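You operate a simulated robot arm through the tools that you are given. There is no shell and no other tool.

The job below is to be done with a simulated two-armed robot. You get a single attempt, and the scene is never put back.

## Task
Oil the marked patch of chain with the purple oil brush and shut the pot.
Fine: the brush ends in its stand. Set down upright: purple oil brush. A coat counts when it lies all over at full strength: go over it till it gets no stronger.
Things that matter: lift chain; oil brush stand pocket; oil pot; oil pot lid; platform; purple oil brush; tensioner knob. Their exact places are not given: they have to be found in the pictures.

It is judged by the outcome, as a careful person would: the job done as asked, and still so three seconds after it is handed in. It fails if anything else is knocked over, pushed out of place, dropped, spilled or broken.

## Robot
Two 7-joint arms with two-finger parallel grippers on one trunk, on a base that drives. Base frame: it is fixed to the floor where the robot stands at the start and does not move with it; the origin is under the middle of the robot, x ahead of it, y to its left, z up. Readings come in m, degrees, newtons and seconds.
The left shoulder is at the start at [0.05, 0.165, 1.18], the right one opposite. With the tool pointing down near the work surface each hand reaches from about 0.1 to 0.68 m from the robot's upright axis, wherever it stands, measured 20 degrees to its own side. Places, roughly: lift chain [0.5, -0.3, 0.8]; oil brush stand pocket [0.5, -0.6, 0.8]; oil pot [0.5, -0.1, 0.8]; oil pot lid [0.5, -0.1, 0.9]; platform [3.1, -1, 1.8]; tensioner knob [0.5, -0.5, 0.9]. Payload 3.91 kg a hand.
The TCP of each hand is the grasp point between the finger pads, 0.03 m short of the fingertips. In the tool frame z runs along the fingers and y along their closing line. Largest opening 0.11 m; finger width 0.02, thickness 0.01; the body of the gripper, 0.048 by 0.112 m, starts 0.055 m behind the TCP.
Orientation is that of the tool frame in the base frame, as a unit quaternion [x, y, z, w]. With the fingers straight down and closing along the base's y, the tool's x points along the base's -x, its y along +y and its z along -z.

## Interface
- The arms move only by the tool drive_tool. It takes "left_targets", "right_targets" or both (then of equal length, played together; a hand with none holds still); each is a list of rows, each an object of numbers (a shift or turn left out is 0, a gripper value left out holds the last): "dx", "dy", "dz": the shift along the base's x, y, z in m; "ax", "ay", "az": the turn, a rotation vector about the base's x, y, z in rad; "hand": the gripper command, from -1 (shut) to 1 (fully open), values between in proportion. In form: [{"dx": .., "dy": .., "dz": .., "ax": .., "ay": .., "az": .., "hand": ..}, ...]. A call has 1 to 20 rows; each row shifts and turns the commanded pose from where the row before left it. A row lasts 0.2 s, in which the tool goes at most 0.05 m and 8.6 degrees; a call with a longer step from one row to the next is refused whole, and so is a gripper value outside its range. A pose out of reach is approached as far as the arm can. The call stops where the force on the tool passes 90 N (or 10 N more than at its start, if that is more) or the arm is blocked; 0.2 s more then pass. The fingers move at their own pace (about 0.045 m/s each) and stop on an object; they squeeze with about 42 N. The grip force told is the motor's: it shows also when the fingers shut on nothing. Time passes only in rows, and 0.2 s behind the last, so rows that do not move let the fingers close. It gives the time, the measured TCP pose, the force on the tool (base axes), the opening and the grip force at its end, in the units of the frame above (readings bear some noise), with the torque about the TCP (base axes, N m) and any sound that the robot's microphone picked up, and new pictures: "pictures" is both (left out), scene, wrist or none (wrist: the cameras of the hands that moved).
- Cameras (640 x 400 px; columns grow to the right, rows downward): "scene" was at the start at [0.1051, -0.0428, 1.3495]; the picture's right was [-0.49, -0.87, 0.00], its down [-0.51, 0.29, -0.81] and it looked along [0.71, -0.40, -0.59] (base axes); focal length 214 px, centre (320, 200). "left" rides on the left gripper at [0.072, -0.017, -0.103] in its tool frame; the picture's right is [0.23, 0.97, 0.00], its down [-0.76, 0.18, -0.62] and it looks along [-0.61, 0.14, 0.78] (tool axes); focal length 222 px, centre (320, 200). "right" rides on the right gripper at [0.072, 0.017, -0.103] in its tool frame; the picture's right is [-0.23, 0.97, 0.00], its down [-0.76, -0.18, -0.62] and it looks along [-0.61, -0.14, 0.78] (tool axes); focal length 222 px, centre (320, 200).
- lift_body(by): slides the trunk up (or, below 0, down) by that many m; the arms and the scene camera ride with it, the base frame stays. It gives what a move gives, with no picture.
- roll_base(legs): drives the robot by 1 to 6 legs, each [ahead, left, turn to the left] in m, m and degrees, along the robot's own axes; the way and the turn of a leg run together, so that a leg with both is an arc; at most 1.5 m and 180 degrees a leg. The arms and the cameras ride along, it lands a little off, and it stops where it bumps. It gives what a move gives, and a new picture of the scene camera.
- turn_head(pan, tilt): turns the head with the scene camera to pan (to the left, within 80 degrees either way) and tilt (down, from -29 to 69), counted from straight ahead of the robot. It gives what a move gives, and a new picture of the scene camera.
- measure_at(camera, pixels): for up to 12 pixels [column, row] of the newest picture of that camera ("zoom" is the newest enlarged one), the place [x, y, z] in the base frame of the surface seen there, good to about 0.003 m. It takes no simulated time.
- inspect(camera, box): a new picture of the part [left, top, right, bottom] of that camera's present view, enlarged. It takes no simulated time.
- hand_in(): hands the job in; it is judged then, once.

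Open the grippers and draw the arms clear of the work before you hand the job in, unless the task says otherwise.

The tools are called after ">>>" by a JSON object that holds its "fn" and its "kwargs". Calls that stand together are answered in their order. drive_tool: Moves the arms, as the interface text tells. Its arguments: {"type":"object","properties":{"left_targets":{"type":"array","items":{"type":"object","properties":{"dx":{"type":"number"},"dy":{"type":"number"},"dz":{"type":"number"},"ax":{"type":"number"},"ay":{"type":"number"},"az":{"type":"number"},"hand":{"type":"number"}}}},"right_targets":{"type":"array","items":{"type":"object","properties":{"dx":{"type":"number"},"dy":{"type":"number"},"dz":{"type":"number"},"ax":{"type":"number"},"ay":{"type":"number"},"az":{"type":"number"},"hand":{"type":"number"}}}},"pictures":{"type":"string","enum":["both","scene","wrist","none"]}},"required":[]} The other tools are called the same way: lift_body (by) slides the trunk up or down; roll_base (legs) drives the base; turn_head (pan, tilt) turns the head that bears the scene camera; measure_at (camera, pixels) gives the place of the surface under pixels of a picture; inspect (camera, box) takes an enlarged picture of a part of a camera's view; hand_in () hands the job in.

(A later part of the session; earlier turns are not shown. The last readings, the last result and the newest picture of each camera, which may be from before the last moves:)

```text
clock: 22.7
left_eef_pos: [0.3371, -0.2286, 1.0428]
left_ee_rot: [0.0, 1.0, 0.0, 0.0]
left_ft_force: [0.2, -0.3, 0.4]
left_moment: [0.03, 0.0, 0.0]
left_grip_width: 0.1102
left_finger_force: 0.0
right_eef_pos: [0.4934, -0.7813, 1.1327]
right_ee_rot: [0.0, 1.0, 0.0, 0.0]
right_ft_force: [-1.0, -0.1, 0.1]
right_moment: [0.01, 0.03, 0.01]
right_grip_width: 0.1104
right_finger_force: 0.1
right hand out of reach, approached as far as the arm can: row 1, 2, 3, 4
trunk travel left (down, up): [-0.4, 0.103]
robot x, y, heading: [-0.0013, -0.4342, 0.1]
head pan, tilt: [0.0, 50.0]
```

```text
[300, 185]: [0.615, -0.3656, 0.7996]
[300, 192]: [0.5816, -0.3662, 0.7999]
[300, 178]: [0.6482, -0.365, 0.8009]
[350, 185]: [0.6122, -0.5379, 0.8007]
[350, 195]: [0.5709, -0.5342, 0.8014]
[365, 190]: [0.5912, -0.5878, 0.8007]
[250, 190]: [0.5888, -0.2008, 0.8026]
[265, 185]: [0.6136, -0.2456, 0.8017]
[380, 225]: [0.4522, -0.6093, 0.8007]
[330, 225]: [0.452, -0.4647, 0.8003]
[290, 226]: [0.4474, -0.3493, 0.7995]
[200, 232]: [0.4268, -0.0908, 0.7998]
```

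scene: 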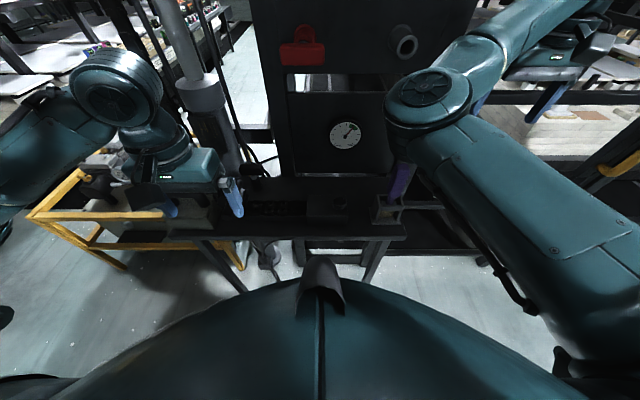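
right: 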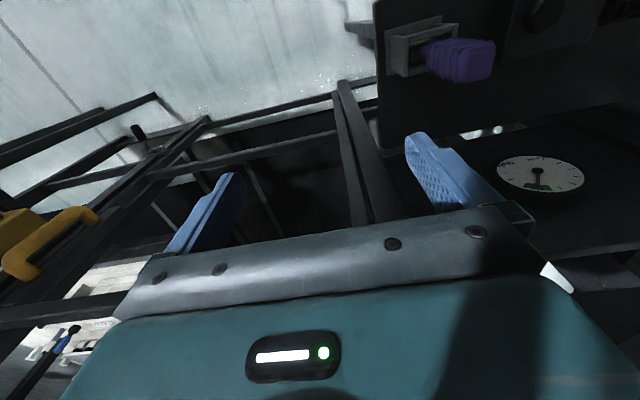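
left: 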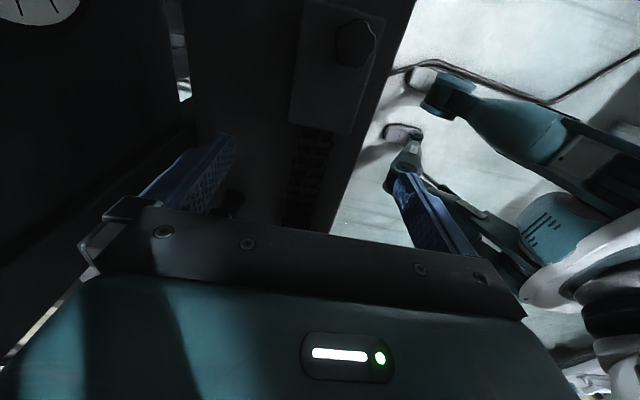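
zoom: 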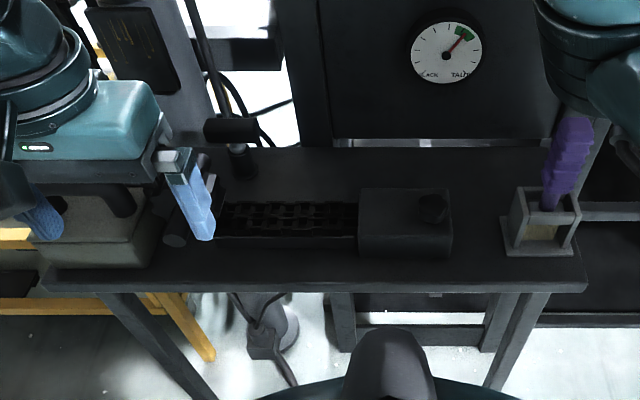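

The shelf is free behind the chain from x≈0.53 to 0.66, so the lid can be set down there and the left arm can do all the work. First I park the right arm far out to the right so its elbow is out of the left hand's way.

>>> {"fn": "drive_tool", "kwargs": {"right_targets": [{"dx": -0.035, "dy": -0.03}, {"dx": -0.035, "dy": -0.03}, {"dx": -0.035, "dy": -0.03}, {"dx": -0.035, "dy": -0.03}, {"dx": -0.035, "dy": -0.03}, {"dx": -0.035, "dy": -0.03}, {"dx": -0.035, "dy": -0.03}, {"dx": -0.035, "dy": -0.03}, {"dx": -0.03, "dy": -0.03}, {"dx": -0.03, "dy": -0.03}], "pictures": "scene"}}

```text
clock: 24.9
left_eef_pos: [0.3343, -0.2298, 1.0423]
left_ee_rot: [0.0, 1.0, 0.001, 0.0]
left_ft_force: [-0.5, 0.5, -0.7]
left_moment: [-0.02, 0.0, 0.02]
left_grip_width: 0.1101
left_finger_force: 0.2
right_eef_pos: [0.1518, -1.0799, 1.1316]
right_ee_rot: [0.0, 1.0, 0.001, 0.0]
right_ft_force: [0.3, 0.3, 0.0]
right_moment: [0.02, -0.01, 0.04]
right_grip_width: 0.11
right_finger_force: 0.0
trunk travel left (down, up): [-0.4, 0.103]
robot x, y, heading: [-0.0029, -0.4326, -0.1]
head pan, tilt: [0.0, 50.0]
```

scene: 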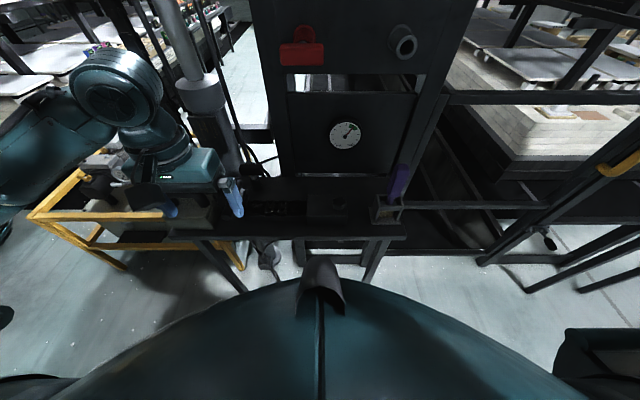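

The right arm is now clear of everything. I drive the base left to y≈+0.02 for the lid, the left hand passing in front of the rising chain at x 0.33.

>>> {"fn": "roll_base", "kwargs": {"legs": [[0, 0.455, 0]]}}

```text
clock: 29.4
left_eef_pos: [0.3342, 0.2291, 1.0424]
left_ee_rot: [-0.003, 1.0, 0.0, -0.001]
left_ft_force: [0.0, 0.5, -0.6]
left_moment: [0.01, -0.02, -0.01]
left_grip_width: 0.1102
left_finger_force: 0.1
right_eef_pos: [0.156, -0.6228, 1.1322]
right_ee_rot: [-0.002, 1.0, 0.001, -0.001]
right_ft_force: [-0.5, -0.8, 0.7]
right_moment: [0.03, 0.02, -0.01]
right_grip_width: 0.1102
right_finger_force: 0.0
trunk travel left (down, up): [-0.4, 0.103]
robot x, y, heading: [-0.0016, 0.0203, 0.3]
head pan, tilt: [0.0, 50.0]
```

scene: 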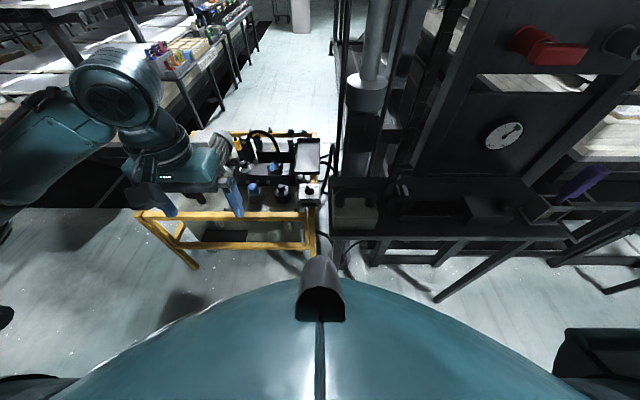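

Base is at y≈0.02. I turn the left hand 90° (closing along x, across the handle bar) and lean it so its body tips away from the rising chain, while staying at z≈1.05 and x≈0.35.

>>> {"fn": "drive_tool", "kwargs": {"left_targets": [{"az": 0.145, "dy": -0.02}, {"az": 0.145, "dy": -0.02}, {"az": 0.145, "dy": -0.02}, {"az": 0.145, "dy": -0.02}, {"az": 0.145, "dy": -0.02}, {"az": 0.145, "dy": -0.02}, {"az": 0.145, "dy": -0.02}, {"az": 0.145, "dy": -0.02}, {"az": 0.145, "dy": -0.02}, {"az": 0.145, "dy": -0.01}, {"az": 0.1208}, {"ax": -0.12}, {"ax": -0.12}, {"ax": -0.12}, {"ax": -0.12}, {"ax": -0.13}], "pictures": "both"}}

```text
clock: 32.8
left_eef_pos: [0.3917, 0.0514, 1.0249]
left_ee_rot: [0.676, -0.672, 0.213, 0.214]
left_ft_force: [0.6, 0.8, -0.4]
left_moment: [0.04, -0.02, 0.0]
left_grip_width: 0.1099
left_finger_force: 0.1
left hand out of reach, approached as far as the arm can: row 10, 11
right_eef_pos: [0.1569, -0.6218, 1.1325]
right_ee_rot: [-0.002, 1.0, 0.0, 0.0]
right_ft_force: [0.1, 0.2, -0.3]
right_moment: [-0.03, 0.01, 0.0]
right_grip_width: 0.1102
right_finger_force: 0.0
trunk travel left (down, up): [-0.4, 0.103]
robot x, y, heading: [-0.0034, 0.0249, 0.2]
head pan, tilt: [0.0, 50.0]
```

scene: 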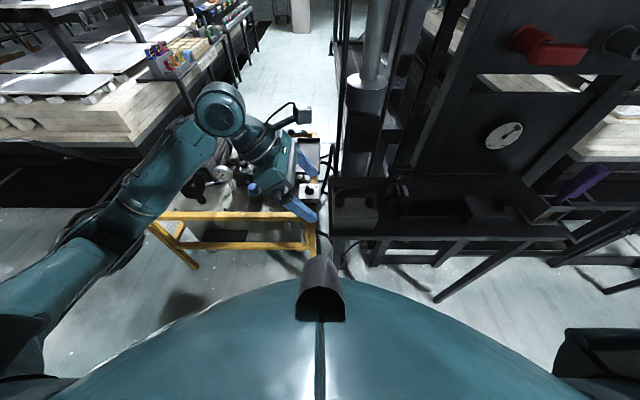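
left: 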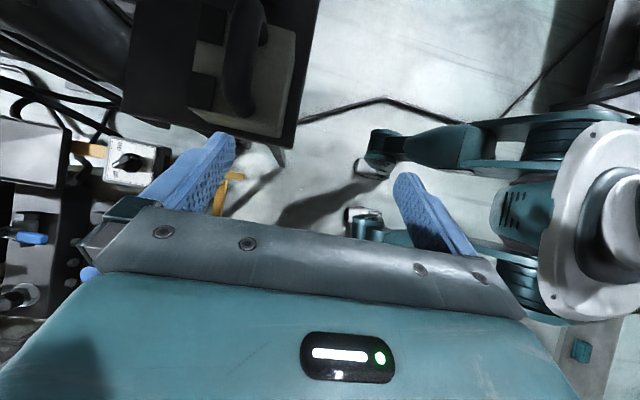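

The hand is turned and leaning; its camera now looks straight down and shows the pot and handle at left-picture (240,60). I enlarge and measure the handle and lid precisely.

>>> {"fn": "inspect", "kwargs": {"camera": "left", "box": [120, 0, 320, 150]}}

>>> {"fn": "measure_at", "kwargs": {"camera": "left", "pixels": [[243, 20], [240, 40], [237, 60], [233, 80], [230, 60], [243, 60], [226, 60], [240, 100], [245, 5], [270, 90], [285, 60], [205, 80]]}}

```text
2.67 times, centred on (220, 75) of left
```

zoom: 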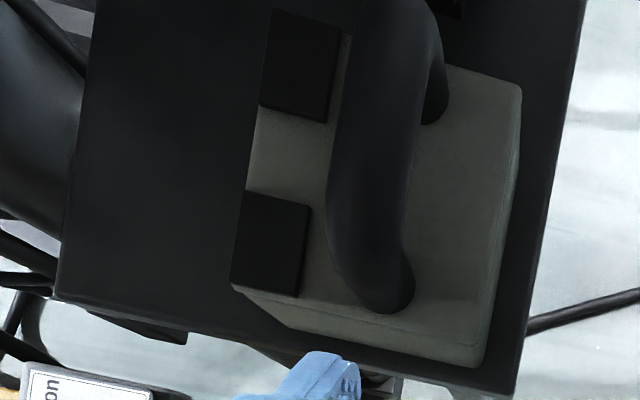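

```text
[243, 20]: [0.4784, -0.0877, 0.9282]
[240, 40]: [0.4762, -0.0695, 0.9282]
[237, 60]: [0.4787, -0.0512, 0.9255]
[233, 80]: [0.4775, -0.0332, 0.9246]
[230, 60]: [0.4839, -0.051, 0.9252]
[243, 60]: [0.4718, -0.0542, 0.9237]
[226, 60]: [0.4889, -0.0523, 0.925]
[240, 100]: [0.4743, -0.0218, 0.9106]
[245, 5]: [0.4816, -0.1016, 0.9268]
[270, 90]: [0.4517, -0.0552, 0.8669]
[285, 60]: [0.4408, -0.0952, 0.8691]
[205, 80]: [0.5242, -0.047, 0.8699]
```

Two dark plates sit on the rear edge of the lid (zoom (300,65) and (270,245)) – they look like hinges, so the lid swings up and back. I check the hinges and the things on the neighbouring bench so the hand can lean in from the left.

>>> {"fn": "inspect", "kwargs": {"camera": "left", "box": [180, 0, 300, 120]}}

>>> {"fn": "measure_at", "kwargs": {"camera": "left", "pixels": [[232, 25], [231, 10], [210, 92], [225, 70], [195, 100], [110, 160], [150, 160], [130, 160], [60, 110], [30, 150], [20, 240], [290, 120]]}}

>>> {"fn": "measure_at", "kwargs": {"camera": "scene", "pixels": [[306, 155], [270, 140], [260, 132], [285, 170], [312, 185], [215, 185], [250, 190], [283, 188], [240, 150], [320, 150], [330, 190], [365, 100]]}}

```text
3.33 times, centred on (240, 60) of left
```

zoom: 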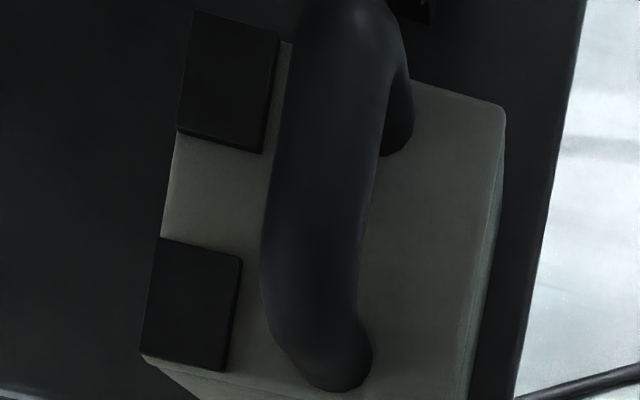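

```text
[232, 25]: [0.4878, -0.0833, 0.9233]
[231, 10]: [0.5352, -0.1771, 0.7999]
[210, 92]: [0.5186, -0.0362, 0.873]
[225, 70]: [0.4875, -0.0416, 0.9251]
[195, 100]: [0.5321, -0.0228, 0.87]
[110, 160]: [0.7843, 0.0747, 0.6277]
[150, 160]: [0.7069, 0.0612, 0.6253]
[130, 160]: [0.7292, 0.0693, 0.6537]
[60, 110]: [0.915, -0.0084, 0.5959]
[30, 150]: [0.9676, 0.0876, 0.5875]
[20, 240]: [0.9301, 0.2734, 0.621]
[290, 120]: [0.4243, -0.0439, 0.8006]
```

```text
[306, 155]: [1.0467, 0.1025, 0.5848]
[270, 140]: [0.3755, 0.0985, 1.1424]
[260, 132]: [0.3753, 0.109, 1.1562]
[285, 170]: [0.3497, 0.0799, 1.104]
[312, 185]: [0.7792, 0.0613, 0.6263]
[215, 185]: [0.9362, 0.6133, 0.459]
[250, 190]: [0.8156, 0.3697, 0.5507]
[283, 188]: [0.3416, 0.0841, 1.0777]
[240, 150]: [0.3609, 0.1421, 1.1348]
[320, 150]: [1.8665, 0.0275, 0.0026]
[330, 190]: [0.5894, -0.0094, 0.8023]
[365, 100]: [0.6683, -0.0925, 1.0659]
```

The neighbouring bench things are low (z<0.66), so there's room to the left of the pot. I lean the hand further (to about 55°), set a partial opening, and go to a place just up-left of the handle in line with it.

>>> {"fn": "drive_tool", "kwargs": {"left_targets": [{"ax": -0.12, "hand": 0.2}, {"ax": -0.12}, {"ax": -0.11}, {"dx": 0.03}, {"dx": 0.03, "dz": -0.02}, {"dx": 0.0263, "dz": -0.025}, {}], "pictures": "both"}}

```text
clock: 34.4
left_eef_pos: [0.4792, 0.0533, 0.9789]
left_ee_rot: [0.629, -0.626, 0.325, 0.327]
left_ft_force: [-0.1, -0.1, 0.6]
left_moment: [0.01, -0.02, 0.01]
left_grip_width: 0.066
left_finger_force: 0.0
right_eef_pos: [0.1563, -0.6236, 1.1321]
right_ee_rot: [-0.003, 1.0, -0.001, 0.0]
right_ft_force: [1.2, 0.1, 0.2]
right_moment: [0.02, -0.01, 0.01]
right_grip_width: 0.1098
right_finger_force: 0.1
trunk travel left (down, up): [-0.4, 0.103]
robot x, y, heading: [-0.0023, 0.0201, 0.3]
head pan, tilt: [0.0, 50.0]
```

scene: 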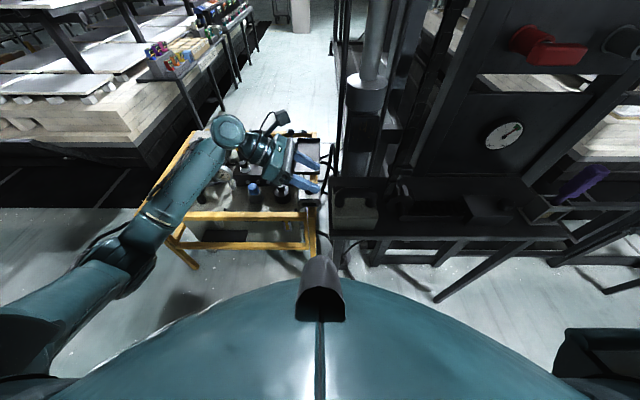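
left: 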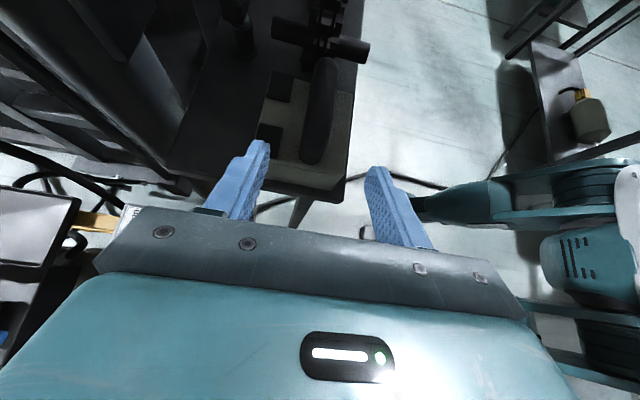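

The handle lies right in line between the fingers (left picture (320,110)). I move in along the finger direction to bring the bar between the pads, without closing.

>>> {"fn": "drive_tool", "kwargs": {"left_targets": [{"dy": -0.036, "dz": -0.021}, {"dy": -0.036, "dz": -0.021}, {"dy": -0.034, "dz": -0.02}, {}], "pictures": "both"}}

>>> {"fn": "inspect", "kwargs": {"camera": "left", "box": [220, 60, 440, 240]}}

```text
clock: 35.4
left_eef_pos: [0.4803, -0.0543, 0.9164]
left_ee_rot: [0.629, -0.625, 0.326, 0.328]
left_ft_force: [0.2, 1.1, -0.9]
left_moment: [-0.04, -0.02, -0.01]
left_grip_width: 0.066
left_finger_force: 0.0
right_eef_pos: [0.1571, -0.623, 1.1326]
right_ee_rot: [-0.003, 1.0, 0.0, 0.0]
right_ft_force: [-0.1, -0.1, -0.2]
right_moment: [0.01, -0.01, -0.01]
right_grip_width: 0.1105
right_finger_force: 0.2
trunk travel left (down, up): [-0.4, 0.103]
robot x, y, heading: [-0.0043, 0.0217, 0.2]
head pan, tilt: [0.0, 50.0]
```

scene: 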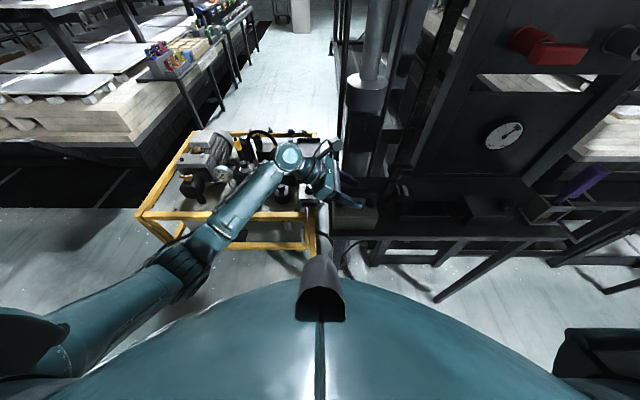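
left: 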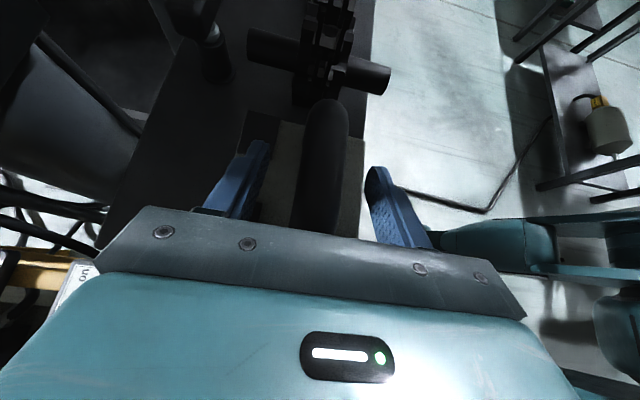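

```text
2.22 times, centred on (330, 150) of left
```

zoom: 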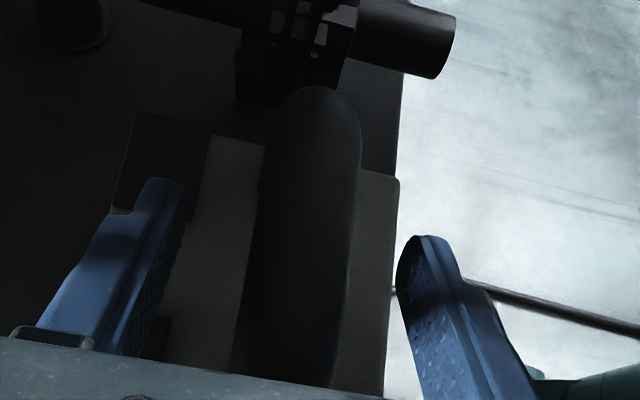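

The bar sits centred between the pads. I close the fingers to a loose cage (about 0.034 m) around it rather than squeezing, so the lid can swing freely.

>>> {"fn": "drive_tool", "kwargs": {"left_targets": [{"hand": -0.38}, {}, {}], "pictures": "wrist"}}

>>> {"fn": "inspect", "kwargs": {"camera": "left", "box": [220, 60, 440, 240]}}

```text
clock: 36.2
left_eef_pos: [0.4805, -0.0542, 0.917]
left_ee_rot: [0.63, -0.625, 0.326, 0.327]
left_ft_force: [-0.3, -0.5, 0.2]
left_moment: [-0.02, -0.01, 0.01]
left_grip_width: 0.0343
left_finger_force: 0.0
right_eef_pos: [0.1563, -0.6229, 1.1311]
right_ee_rot: [-0.002, 1.0, -0.001, -0.001]
right_ft_force: [-0.7, 0.8, 0.0]
right_moment: [-0.02, 0.02, -0.01]
right_grip_width: 0.11
right_finger_force: 0.0
trunk travel left (down, up): [-0.4, 0.103]
robot x, y, heading: [-0.0001, 0.0232, 0.2]
head pan, tilt: [0.0, 50.0]
```

left: 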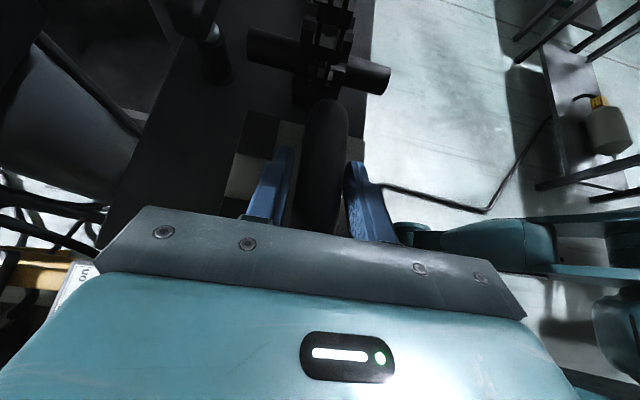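

```text
2.22 times, centred on (330, 150) of left
```

zoom: 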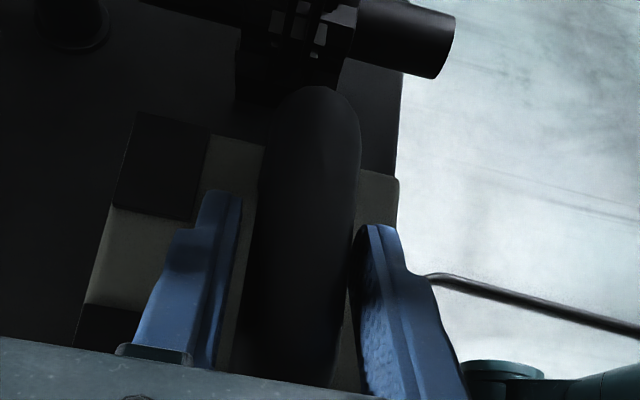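

No contact yet (finger force 0), the bar is caged. I make a small test swing up and back (about 15° of lid opening), turning the hand slightly with it, and watch how the lid reacts.

>>> {"fn": "drive_tool", "kwargs": {"left_targets": [{"dx": 0.006, "dz": 0.005, "ay": 0.04}, {"dx": 0.006, "dz": 0.0045, "ay": 0.045}, {"dx": 0.0055, "dz": 0.004, "ay": 0.046}], "pictures": "both"}}

>>> {"fn": "inspect", "kwargs": {"camera": "left", "box": [220, 60, 440, 240]}}

>>> {"fn": "inspect", "kwargs": {"camera": "scene", "box": [280, 130, 440, 250]}}

```text
clock: 37.0
left_eef_pos: [0.4958, -0.0549, 0.9327]
left_ee_rot: [0.648, -0.603, 0.283, 0.369]
left_ft_force: [-4.7, -0.6, 1.8]
left_moment: [0.01, 0.08, -0.09]
left_grip_width: 0.0365
left_finger_force: 2.8
right_eef_pos: [0.1569, -0.6227, 1.1324]
right_ee_rot: [-0.003, 1.0, 0.0, 0.0]
right_ft_force: [0.5, 0.3, 0.1]
right_moment: [0.02, -0.02, -0.02]
right_grip_width: 0.1102
right_finger_force: 0.1
trunk travel left (down, up): [-0.4, 0.103]
robot x, y, heading: [-0.0019, 0.0216, 0.2]
head pan, tilt: [0.0, 50.0]
```

scene: 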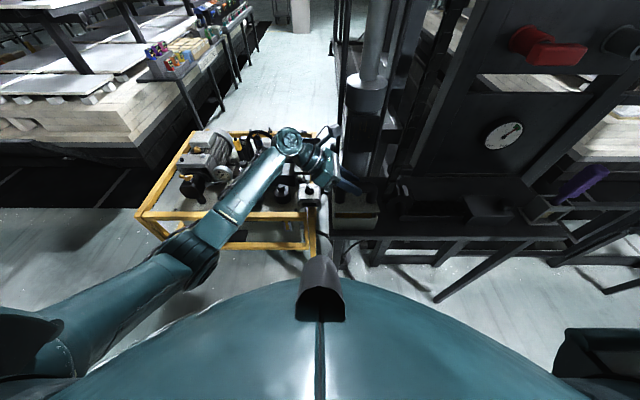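
left: 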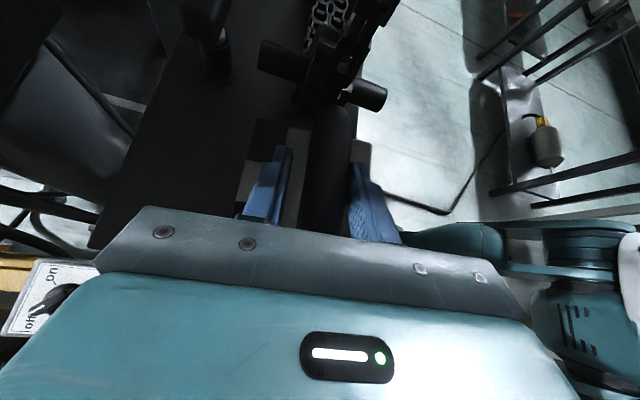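

```text
2.22 times, centred on (330, 150) of left
```

zoom: 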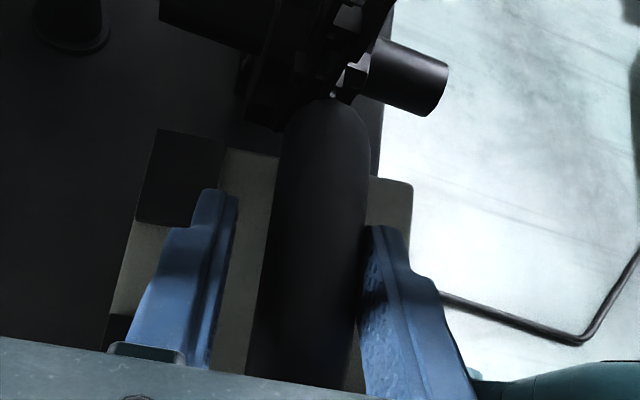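

```text
3.33 times, centred on (360, 190) of scene
```

zoom: 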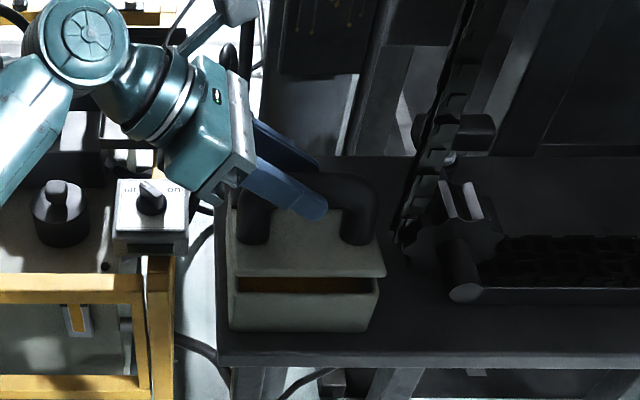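

It works: the lid swings on its rear hinges with its front edge up and the amber oil visible (scene zoom (310,285)), with only about 5 N. I continue along the arc to about 45°.

>>> {"fn": "drive_tool", "kwargs": {"left_targets": [{"dx": 0.0085, "dz": 0.004, "ay": 0.065}, {"dx": 0.0085, "dz": 0.003, "ay": 0.065}, {"dx": 0.009, "dz": 0.002, "ay": 0.065}, {"dx": 0.0094, "dz": 0.001, "ay": 0.065}], "pictures": "both"}}

>>> {"fn": "inspect", "kwargs": {"camera": "scene", "box": [280, 130, 440, 250]}}

```text
clock: 38.0
left_eef_pos: [0.5307, -0.053, 0.9425]
left_ee_rot: [0.68, -0.55, 0.197, 0.444]
left_ft_force: [-2.4, -0.2, 2.7]
left_moment: [0.06, 0.05, 0.01]
left_grip_width: 0.0358
left_finger_force: 2.4
right_eef_pos: [0.1566, -0.6229, 1.1322]
right_ee_rot: [-0.003, 1.0, 0.0, 0.0]
right_ft_force: [0.1, -0.6, -0.2]
right_moment: [0.01, 0.0, -0.02]
right_grip_width: 0.11
right_finger_force: 0.0
trunk travel left (down, up): [-0.4, 0.103]
robot x, y, heading: [0.0036, 0.0221, 0.4]
head pan, tilt: [0.0, 50.0]
```

scene: 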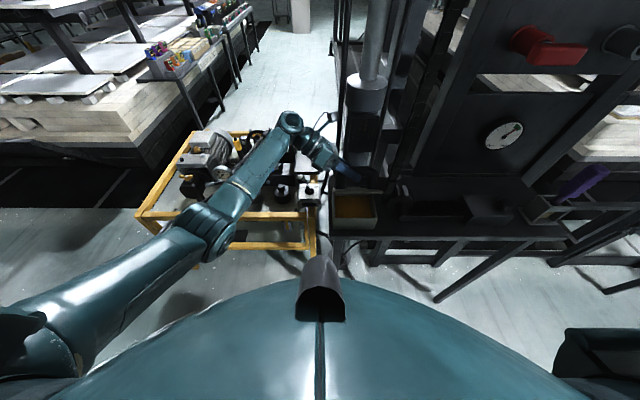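
left: 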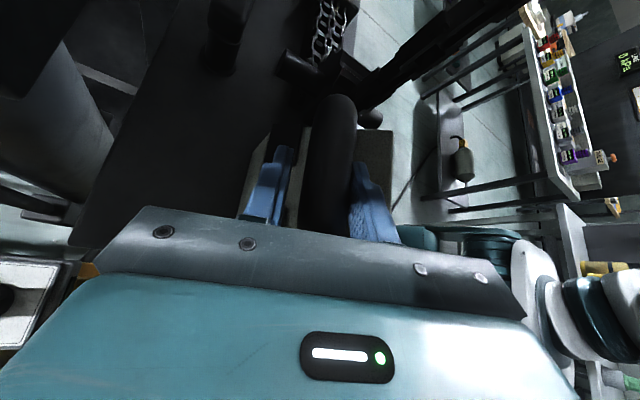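

```text
3.33 times, centred on (360, 190) of scene
```

zoom: 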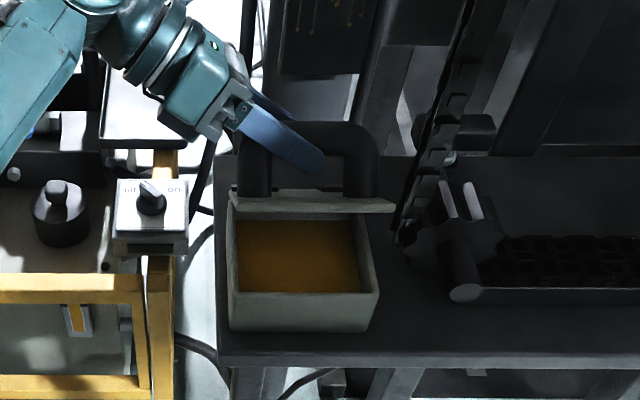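

The lid is open about 45° and the oil surface is in view, forces are low. I continue the arc toward 75°.

>>> {"fn": "drive_tool", "kwargs": {"left_targets": [{"dx": 0.0093, "dz": -0.0005, "ay": 0.065}, {"dx": 0.0093, "dz": -0.0015, "ay": 0.065}, {"dx": 0.009, "dz": -0.003, "ay": 0.065}, {"dx": 0.0085, "dz": -0.004, "ay": 0.065}], "pictures": "both"}}

>>> {"fn": "inspect", "kwargs": {"camera": "scene", "box": [280, 130, 440, 250]}}

```text
clock: 39.0
left_eef_pos: [0.5448, -0.0518, 0.9345]
left_ee_rot: [0.7, -0.488, 0.107, 0.51]
left_ft_force: [-0.7, -3.6, 4.0]
left_moment: [0.09, -0.01, 0.1]
left_grip_width: 0.0356
left_finger_force: 1.9
left hand out of reach, approached as far as the arm can: row 4
right_eef_pos: [0.156, -0.6229, 1.1336]
right_ee_rot: [-0.003, 1.0, 0.0, 0.0]
right_ft_force: [-0.7, -1.3, -0.3]
right_moment: [0.0, 0.02, -0.02]
right_grip_width: 0.1099
right_finger_force: 0.1
trunk travel left (down, up): [-0.4, 0.103]
robot x, y, heading: [-0.0023, 0.02, 0.5]
head pan, tilt: [0.0, 50.0]
```

scene: 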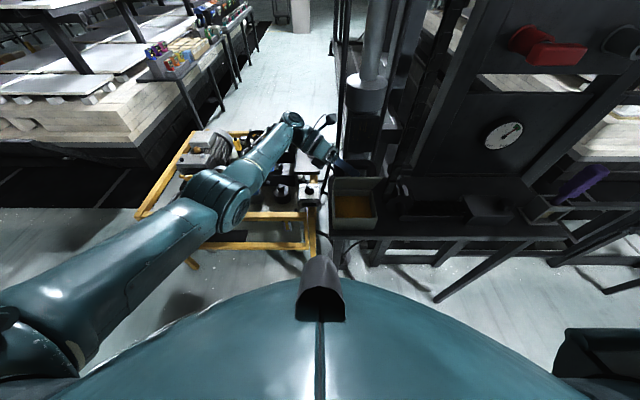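
left: 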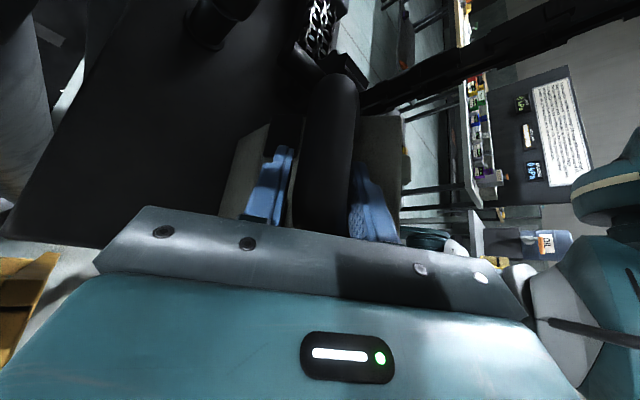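

```text
3.33 times, centred on (360, 190) of scene
```

zoom: 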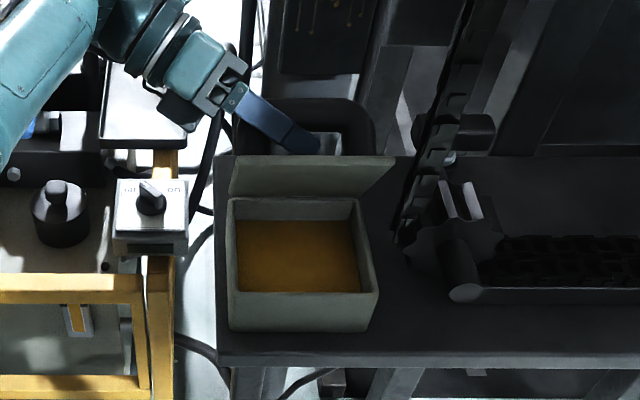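

The lid stands at about 65°, but the left arm is at the end of its reach. I measure the yellow bench and shelf front edges to see whether the base can go ahead a few centimetres.

>>> {"fn": "measure_at", "kwargs": {"camera": "scene", "pixels": [[160, 215], [270, 215], [300, 245], [195, 262], [350, 240], [420, 240], [345, 265], [375, 255], [440, 295], [320, 235], [360, 185], [345, 165]]}}

>>> {"fn": "inspect", "kwargs": {"camera": "left", "box": [200, 60, 440, 240]}}

```text
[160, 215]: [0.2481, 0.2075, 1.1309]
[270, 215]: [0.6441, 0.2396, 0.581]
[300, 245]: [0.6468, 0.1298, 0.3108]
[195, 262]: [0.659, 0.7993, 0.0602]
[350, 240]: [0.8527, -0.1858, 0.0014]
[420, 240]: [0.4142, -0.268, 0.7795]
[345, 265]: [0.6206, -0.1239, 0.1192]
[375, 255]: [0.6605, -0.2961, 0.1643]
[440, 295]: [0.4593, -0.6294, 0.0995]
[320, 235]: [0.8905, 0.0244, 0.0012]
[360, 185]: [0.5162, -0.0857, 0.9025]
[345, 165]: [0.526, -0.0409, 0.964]
```

```text
2.22 times, centred on (320, 150) of left
```

zoom: 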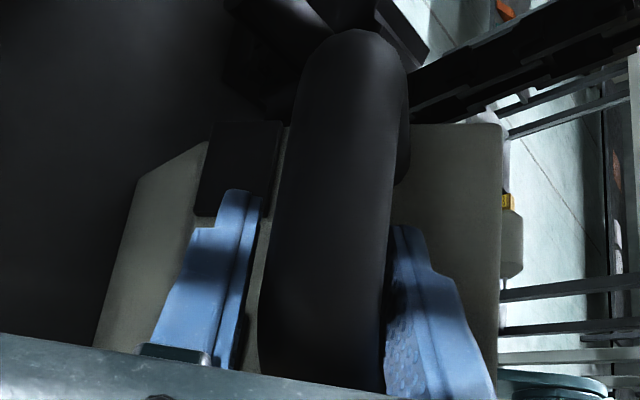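

Floor obstacles start only at x≈0.45, so I drive the base gently ahead 0.04 m; the caged hand rides along and swings the lid further open by about that much.

>>> {"fn": "roll_base", "kwargs": {"legs": [[0.04, 0, 0]]}}

>>> {"fn": "inspect", "kwargs": {"camera": "scene", "box": [280, 130, 440, 250]}}

```text
clock: 39.9
left_eef_pos: [0.585, -0.0512, 0.934]
left_ee_rot: [0.7, -0.488, 0.107, 0.511]
left_ft_force: [0.2, -1.0, 3.5]
left_moment: [0.04, 0.08, 0.0]
left_grip_width: 0.0356
left_finger_force: 0.9
right_eef_pos: [0.196, -0.6227, 1.1309]
right_ee_rot: [-0.002, 1.0, 0.0, 0.0]
right_ft_force: [-0.3, 0.0, 1.0]
right_moment: [0.02, -0.01, 0.03]
right_grip_width: 0.1101
right_finger_force: 0.1
trunk travel left (down, up): [-0.4, 0.103]
robot x, y, heading: [0.0352, 0.0221, 0.5]
head pan, tilt: [0.0, 50.0]
```

scene: 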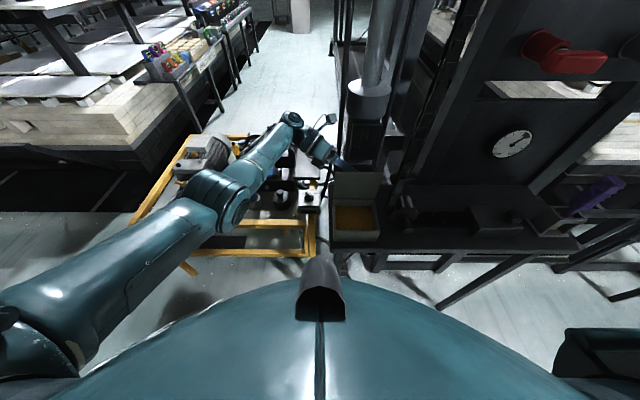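

```text
3.33 times, centred on (360, 190) of scene
```

zoom: 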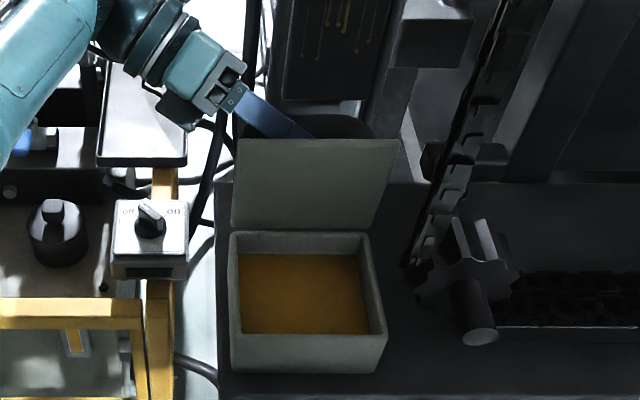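

The lid looks nearly upright now. I measure its face and the pot to get its angle.

>>> {"fn": "measure_at", "kwargs": {"camera": "zoom", "pixels": [[300, 146], [300, 165], [300, 190], [300, 215], [380, 146], [245, 150], [300, 235], [236, 240], [375, 235], [300, 300], [310, 360], [240, 355]]}}

```text
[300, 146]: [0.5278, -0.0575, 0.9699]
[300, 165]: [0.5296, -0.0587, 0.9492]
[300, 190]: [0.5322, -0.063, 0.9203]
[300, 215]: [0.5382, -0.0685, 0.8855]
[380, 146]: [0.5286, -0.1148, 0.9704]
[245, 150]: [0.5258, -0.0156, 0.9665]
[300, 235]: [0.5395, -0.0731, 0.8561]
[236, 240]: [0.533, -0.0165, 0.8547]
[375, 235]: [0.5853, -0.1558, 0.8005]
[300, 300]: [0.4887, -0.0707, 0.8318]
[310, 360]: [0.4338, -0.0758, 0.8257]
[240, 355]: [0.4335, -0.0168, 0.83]
```

The lid leans at about 83° (hinge near x 0.54, z 0.86; oil surface z≈0.832, rim z≈0.856). I lower the hand a little along the arc and push a bit further.

>>> {"fn": "drive_tool", "kwargs": {"left_targets": [{"dz": -0.006, "dx": 0.003}, {"dz": -0.005, "dx": 0.005}, {"dz": -0.004, "dx": 0.006}], "pictures": "scene"}}

>>> {"fn": "inspect", "kwargs": {"camera": "scene", "box": [280, 130, 440, 250]}}

```text
clock: 40.7
left_eef_pos: [0.5879, -0.052, 0.9299]
left_ee_rot: [0.695, -0.49, 0.116, 0.513]
left_ft_force: [10.1, -18.0, 42.2]
left_moment: [0.91, 0.85, 0.2]
left_grip_width: 0.0424
left_finger_force: 8.3
left hand out of reach, approached as far as the arm can: row 2, 3
right_eef_pos: [0.1935, -0.6245, 1.1339]
right_ee_rot: [-0.003, 1.0, 0.001, 0.001]
right_ft_force: [-0.1, -0.2, -0.5]
right_moment: [-0.01, -0.02, -0.02]
right_grip_width: 0.1101
right_finger_force: 0.1
trunk travel left (down, up): [-0.4, 0.103]
robot x, y, heading: [0.0364, 0.0233, 0.2]
head pan, tilt: [0.0, 50.0]
```

scene: 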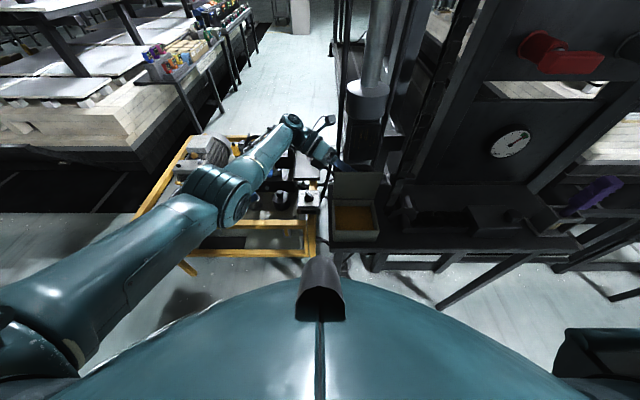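

```text
3.33 times, centred on (360, 190) of scene
```

zoom: 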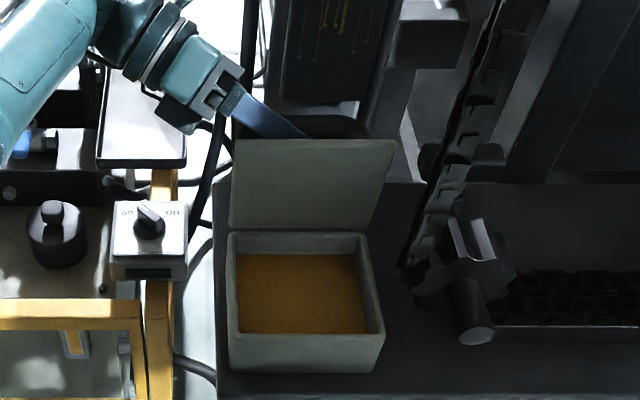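

The force jumped (42 N up): a finger is pressing on a handle leg. I back off upward at once.

>>> {"fn": "drive_tool", "kwargs": {"left_targets": [{"dz": 0.005, "dx": -0.003}, {"dz": 0.005, "dx": -0.005}, {"dx": -0.004}], "pictures": "both"}}

>>> {"fn": "inspect", "kwargs": {"camera": "left", "box": [200, 60, 440, 240]}}

```text
clock: 41.5
left_eef_pos: [0.5729, -0.0484, 0.9333]
left_ee_rot: [0.698, -0.488, 0.11, 0.511]
left_ft_force: [4.8, -16.7, 24.9]
left_moment: [0.5, 0.38, 0.36]
left_grip_width: 0.0397
left_finger_force: 6.0
right_eef_pos: [0.1942, -0.6246, 1.1319]
right_ee_rot: [-0.002, 1.0, 0.0, 0.001]
right_ft_force: [-0.3, 0.0, 0.0]
right_moment: [0.03, -0.03, 0.03]
right_grip_width: 0.11
right_finger_force: 0.0
trunk travel left (down, up): [-0.4, 0.103]
robot x, y, heading: [0.04, 0.0213, 0.3]
head pan, tilt: [0.0, 50.0]
```

scene: 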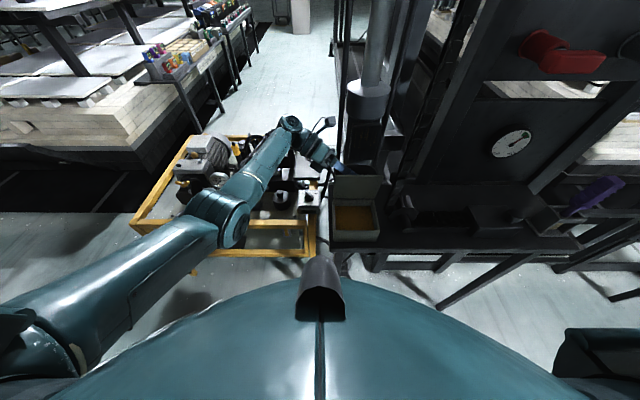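
left: 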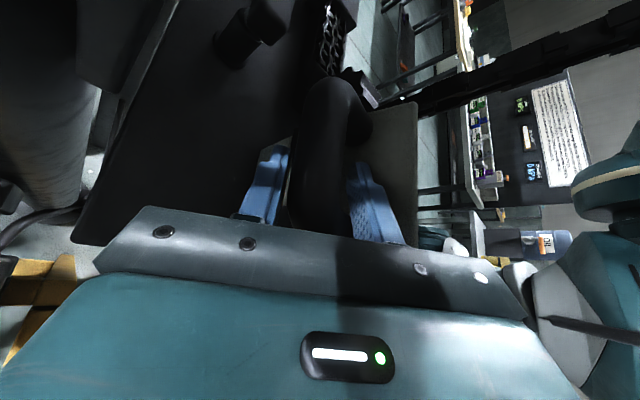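

```text
2.22 times, centred on (320, 150) of left
```

zoom: 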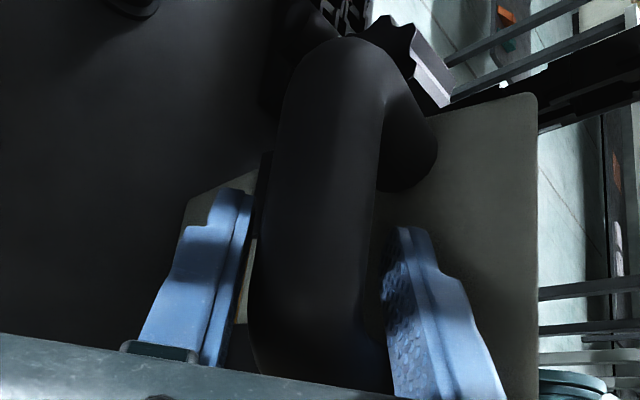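

Some downward pressure remains (25 N); I lift the hand a further centimetre while keeping the front finger behind the bar.

>>> {"fn": "drive_tool", "kwargs": {"left_targets": [{"dz": 0.005}, {"dz": 0.004, "dx": 0.002}], "pictures": "wrist"}}

>>> {"fn": "inspect", "kwargs": {"camera": "left", "box": [200, 60, 440, 240]}}

>>> {"fn": "inspect", "kwargs": {"camera": "scene", "box": [280, 130, 440, 250]}}

```text
clock: 42.1
left_eef_pos: [0.5734, -0.049, 0.9349]
left_ee_rot: [0.702, -0.486, 0.103, 0.51]
left_ft_force: [-5.8, -14.7, 1.4]
left_moment: [0.51, 0.52, 0.52]
left_grip_width: 0.037
left_finger_force: 28.9
right_eef_pos: [0.1961, -0.6247, 1.1305]
right_ee_rot: [-0.003, 1.0, 0.001, 0.0]
right_ft_force: [0.3, 0.3, 0.2]
right_moment: [0.0, 0.0, -0.01]
right_grip_width: 0.11
right_finger_force: 0.1
trunk travel left (down, up): [-0.4, 0.103]
robot x, y, heading: [0.0378, 0.0226, 0.5]
head pan, tilt: [0.0, 50.0]
```

left: 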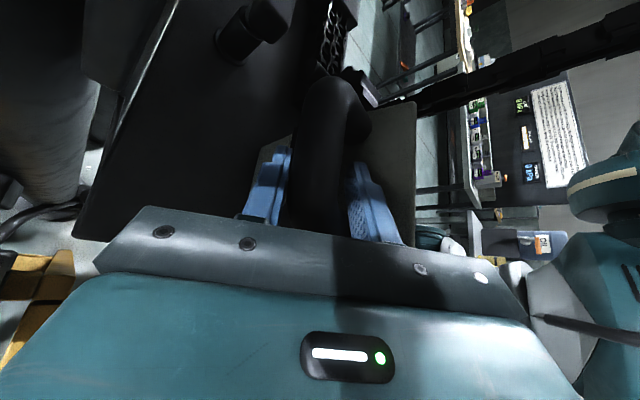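

```text
2.22 times, centred on (320, 150) of left
```

zoom: 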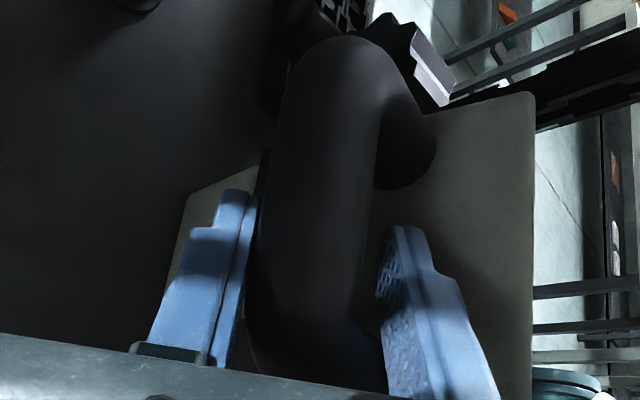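

```text
3.33 times, centred on (360, 190) of scene
```

zoom: 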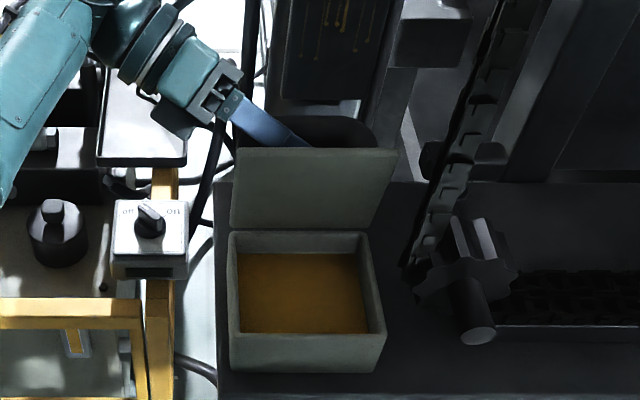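

The left handle leg is wedged between the fingers (finger force 29 N). I widen the cage a little and raise the hand slightly to free it before pushing on.

>>> {"fn": "drive_tool", "kwargs": {"left_targets": [{"hand": -0.15, "dz": 0.002}, {"dz": 0.003}, {}], "pictures": "wrist"}}

>>> {"fn": "inspect", "kwargs": {"camera": "left", "box": [200, 60, 440, 240]}}

>>> {"fn": "measure_at", "kwargs": {"camera": "scene", "pixels": [[370, 175], [370, 185], [370, 194], [352, 176], [395, 176]]}}

```text
clock: 42.9
left_eef_pos: [0.5763, -0.047, 0.9434]
left_ee_rot: [0.701, -0.487, 0.108, 0.51]
left_ft_force: [0.2, 0.2, 0.1]
left_moment: [0.02, -0.02, 0.02]
left_grip_width: 0.0469
left_finger_force: 0.0
right_eef_pos: [0.1952, -0.6229, 1.1316]
right_ee_rot: [-0.003, 1.0, 0.001, 0.0]
right_ft_force: [0.4, 0.4, -0.9]
right_moment: [0.01, 0.0, -0.03]
right_grip_width: 0.11
right_finger_force: 0.1
trunk travel left (down, up): [-0.4, 0.103]
robot x, y, heading: [0.0412, 0.0232, 0.2]
head pan, tilt: [0.0, 50.0]
```

left: 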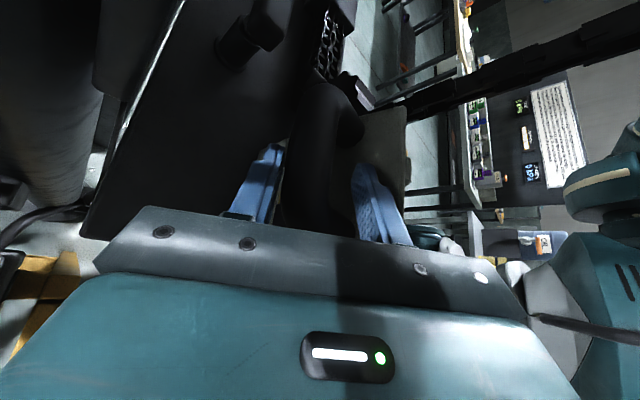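

```text
2.22 times, centred on (320, 150) of left
```

zoom: 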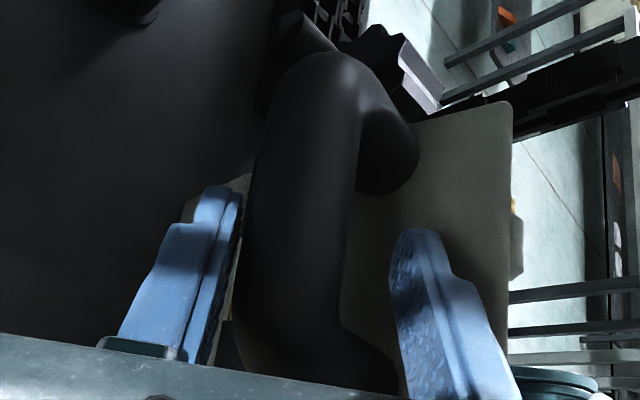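

```text
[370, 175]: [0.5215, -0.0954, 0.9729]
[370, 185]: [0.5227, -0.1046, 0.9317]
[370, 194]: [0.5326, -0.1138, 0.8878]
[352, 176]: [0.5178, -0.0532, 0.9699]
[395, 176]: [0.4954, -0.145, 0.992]
```

All forces are zero and the bar isn't touching the fingers, yet the lid still stands; I wait a moment and check whether it holds by itself.

>>> {"fn": "drive_tool", "kwargs": {"left_targets": [{}, {}, {}, {}], "pictures": "both"}}

>>> {"fn": "measure_at", "kwargs": {"camera": "scene", "pixels": [[365, 175], [365, 180], [365, 185], [365, 190], [365, 194], [350, 176], [385, 178]]}}

>>> {"fn": "inspect", "kwargs": {"camera": "scene", "box": [320, 150, 420, 220]}}

```text
clock: 43.9
left_eef_pos: [0.5758, -0.0474, 0.9442]
left_ee_rot: [0.7, -0.488, 0.107, 0.51]
left_ft_force: [-0.6, -0.5, -1.1]
left_moment: [0.01, 0.0, -0.01]
left_grip_width: 0.0468
left_finger_force: 0.1
right_eef_pos: [0.1958, -0.622, 1.1327]
right_ee_rot: [-0.003, 1.0, 0.0, 0.0]
right_ft_force: [0.6, 0.3, -0.3]
right_moment: [-0.02, 0.03, 0.0]
right_grip_width: 0.1101
right_finger_force: 0.1
trunk travel left (down, up): [-0.4, 0.103]
robot x, y, heading: [0.0376, 0.0212, -0.1]
head pan, tilt: [0.0, 50.0]
```

scene: 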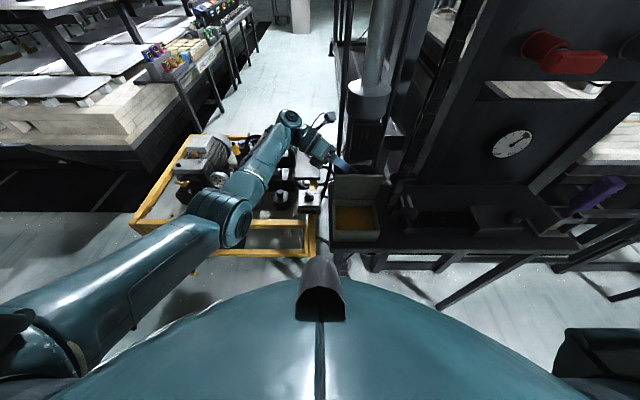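
left: 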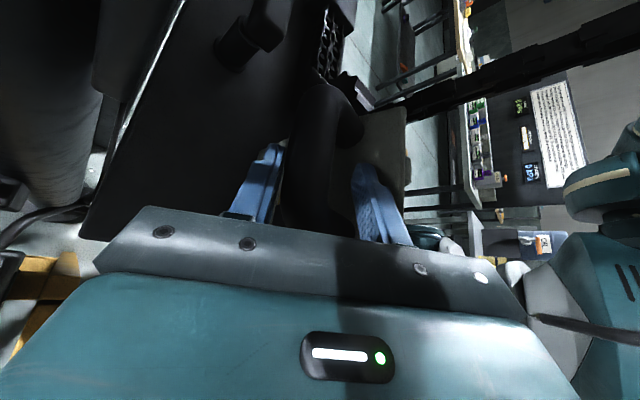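

```text
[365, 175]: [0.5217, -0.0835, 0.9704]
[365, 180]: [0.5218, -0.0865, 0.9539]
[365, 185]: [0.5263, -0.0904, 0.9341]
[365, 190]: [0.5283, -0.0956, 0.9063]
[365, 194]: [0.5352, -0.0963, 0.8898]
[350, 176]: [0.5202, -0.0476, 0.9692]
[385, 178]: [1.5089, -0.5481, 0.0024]
```

```text
5.71 times, centred on (370, 185) of scene
```

zoom: 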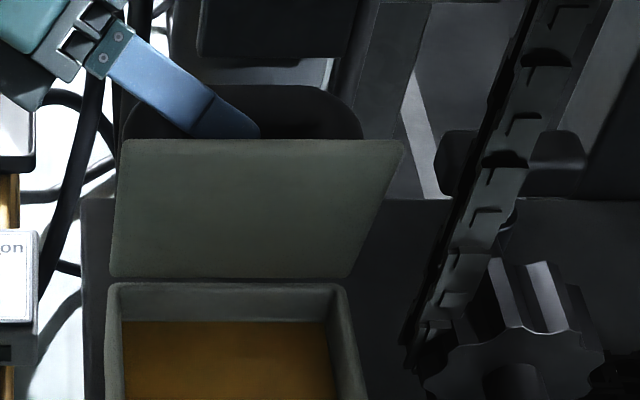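

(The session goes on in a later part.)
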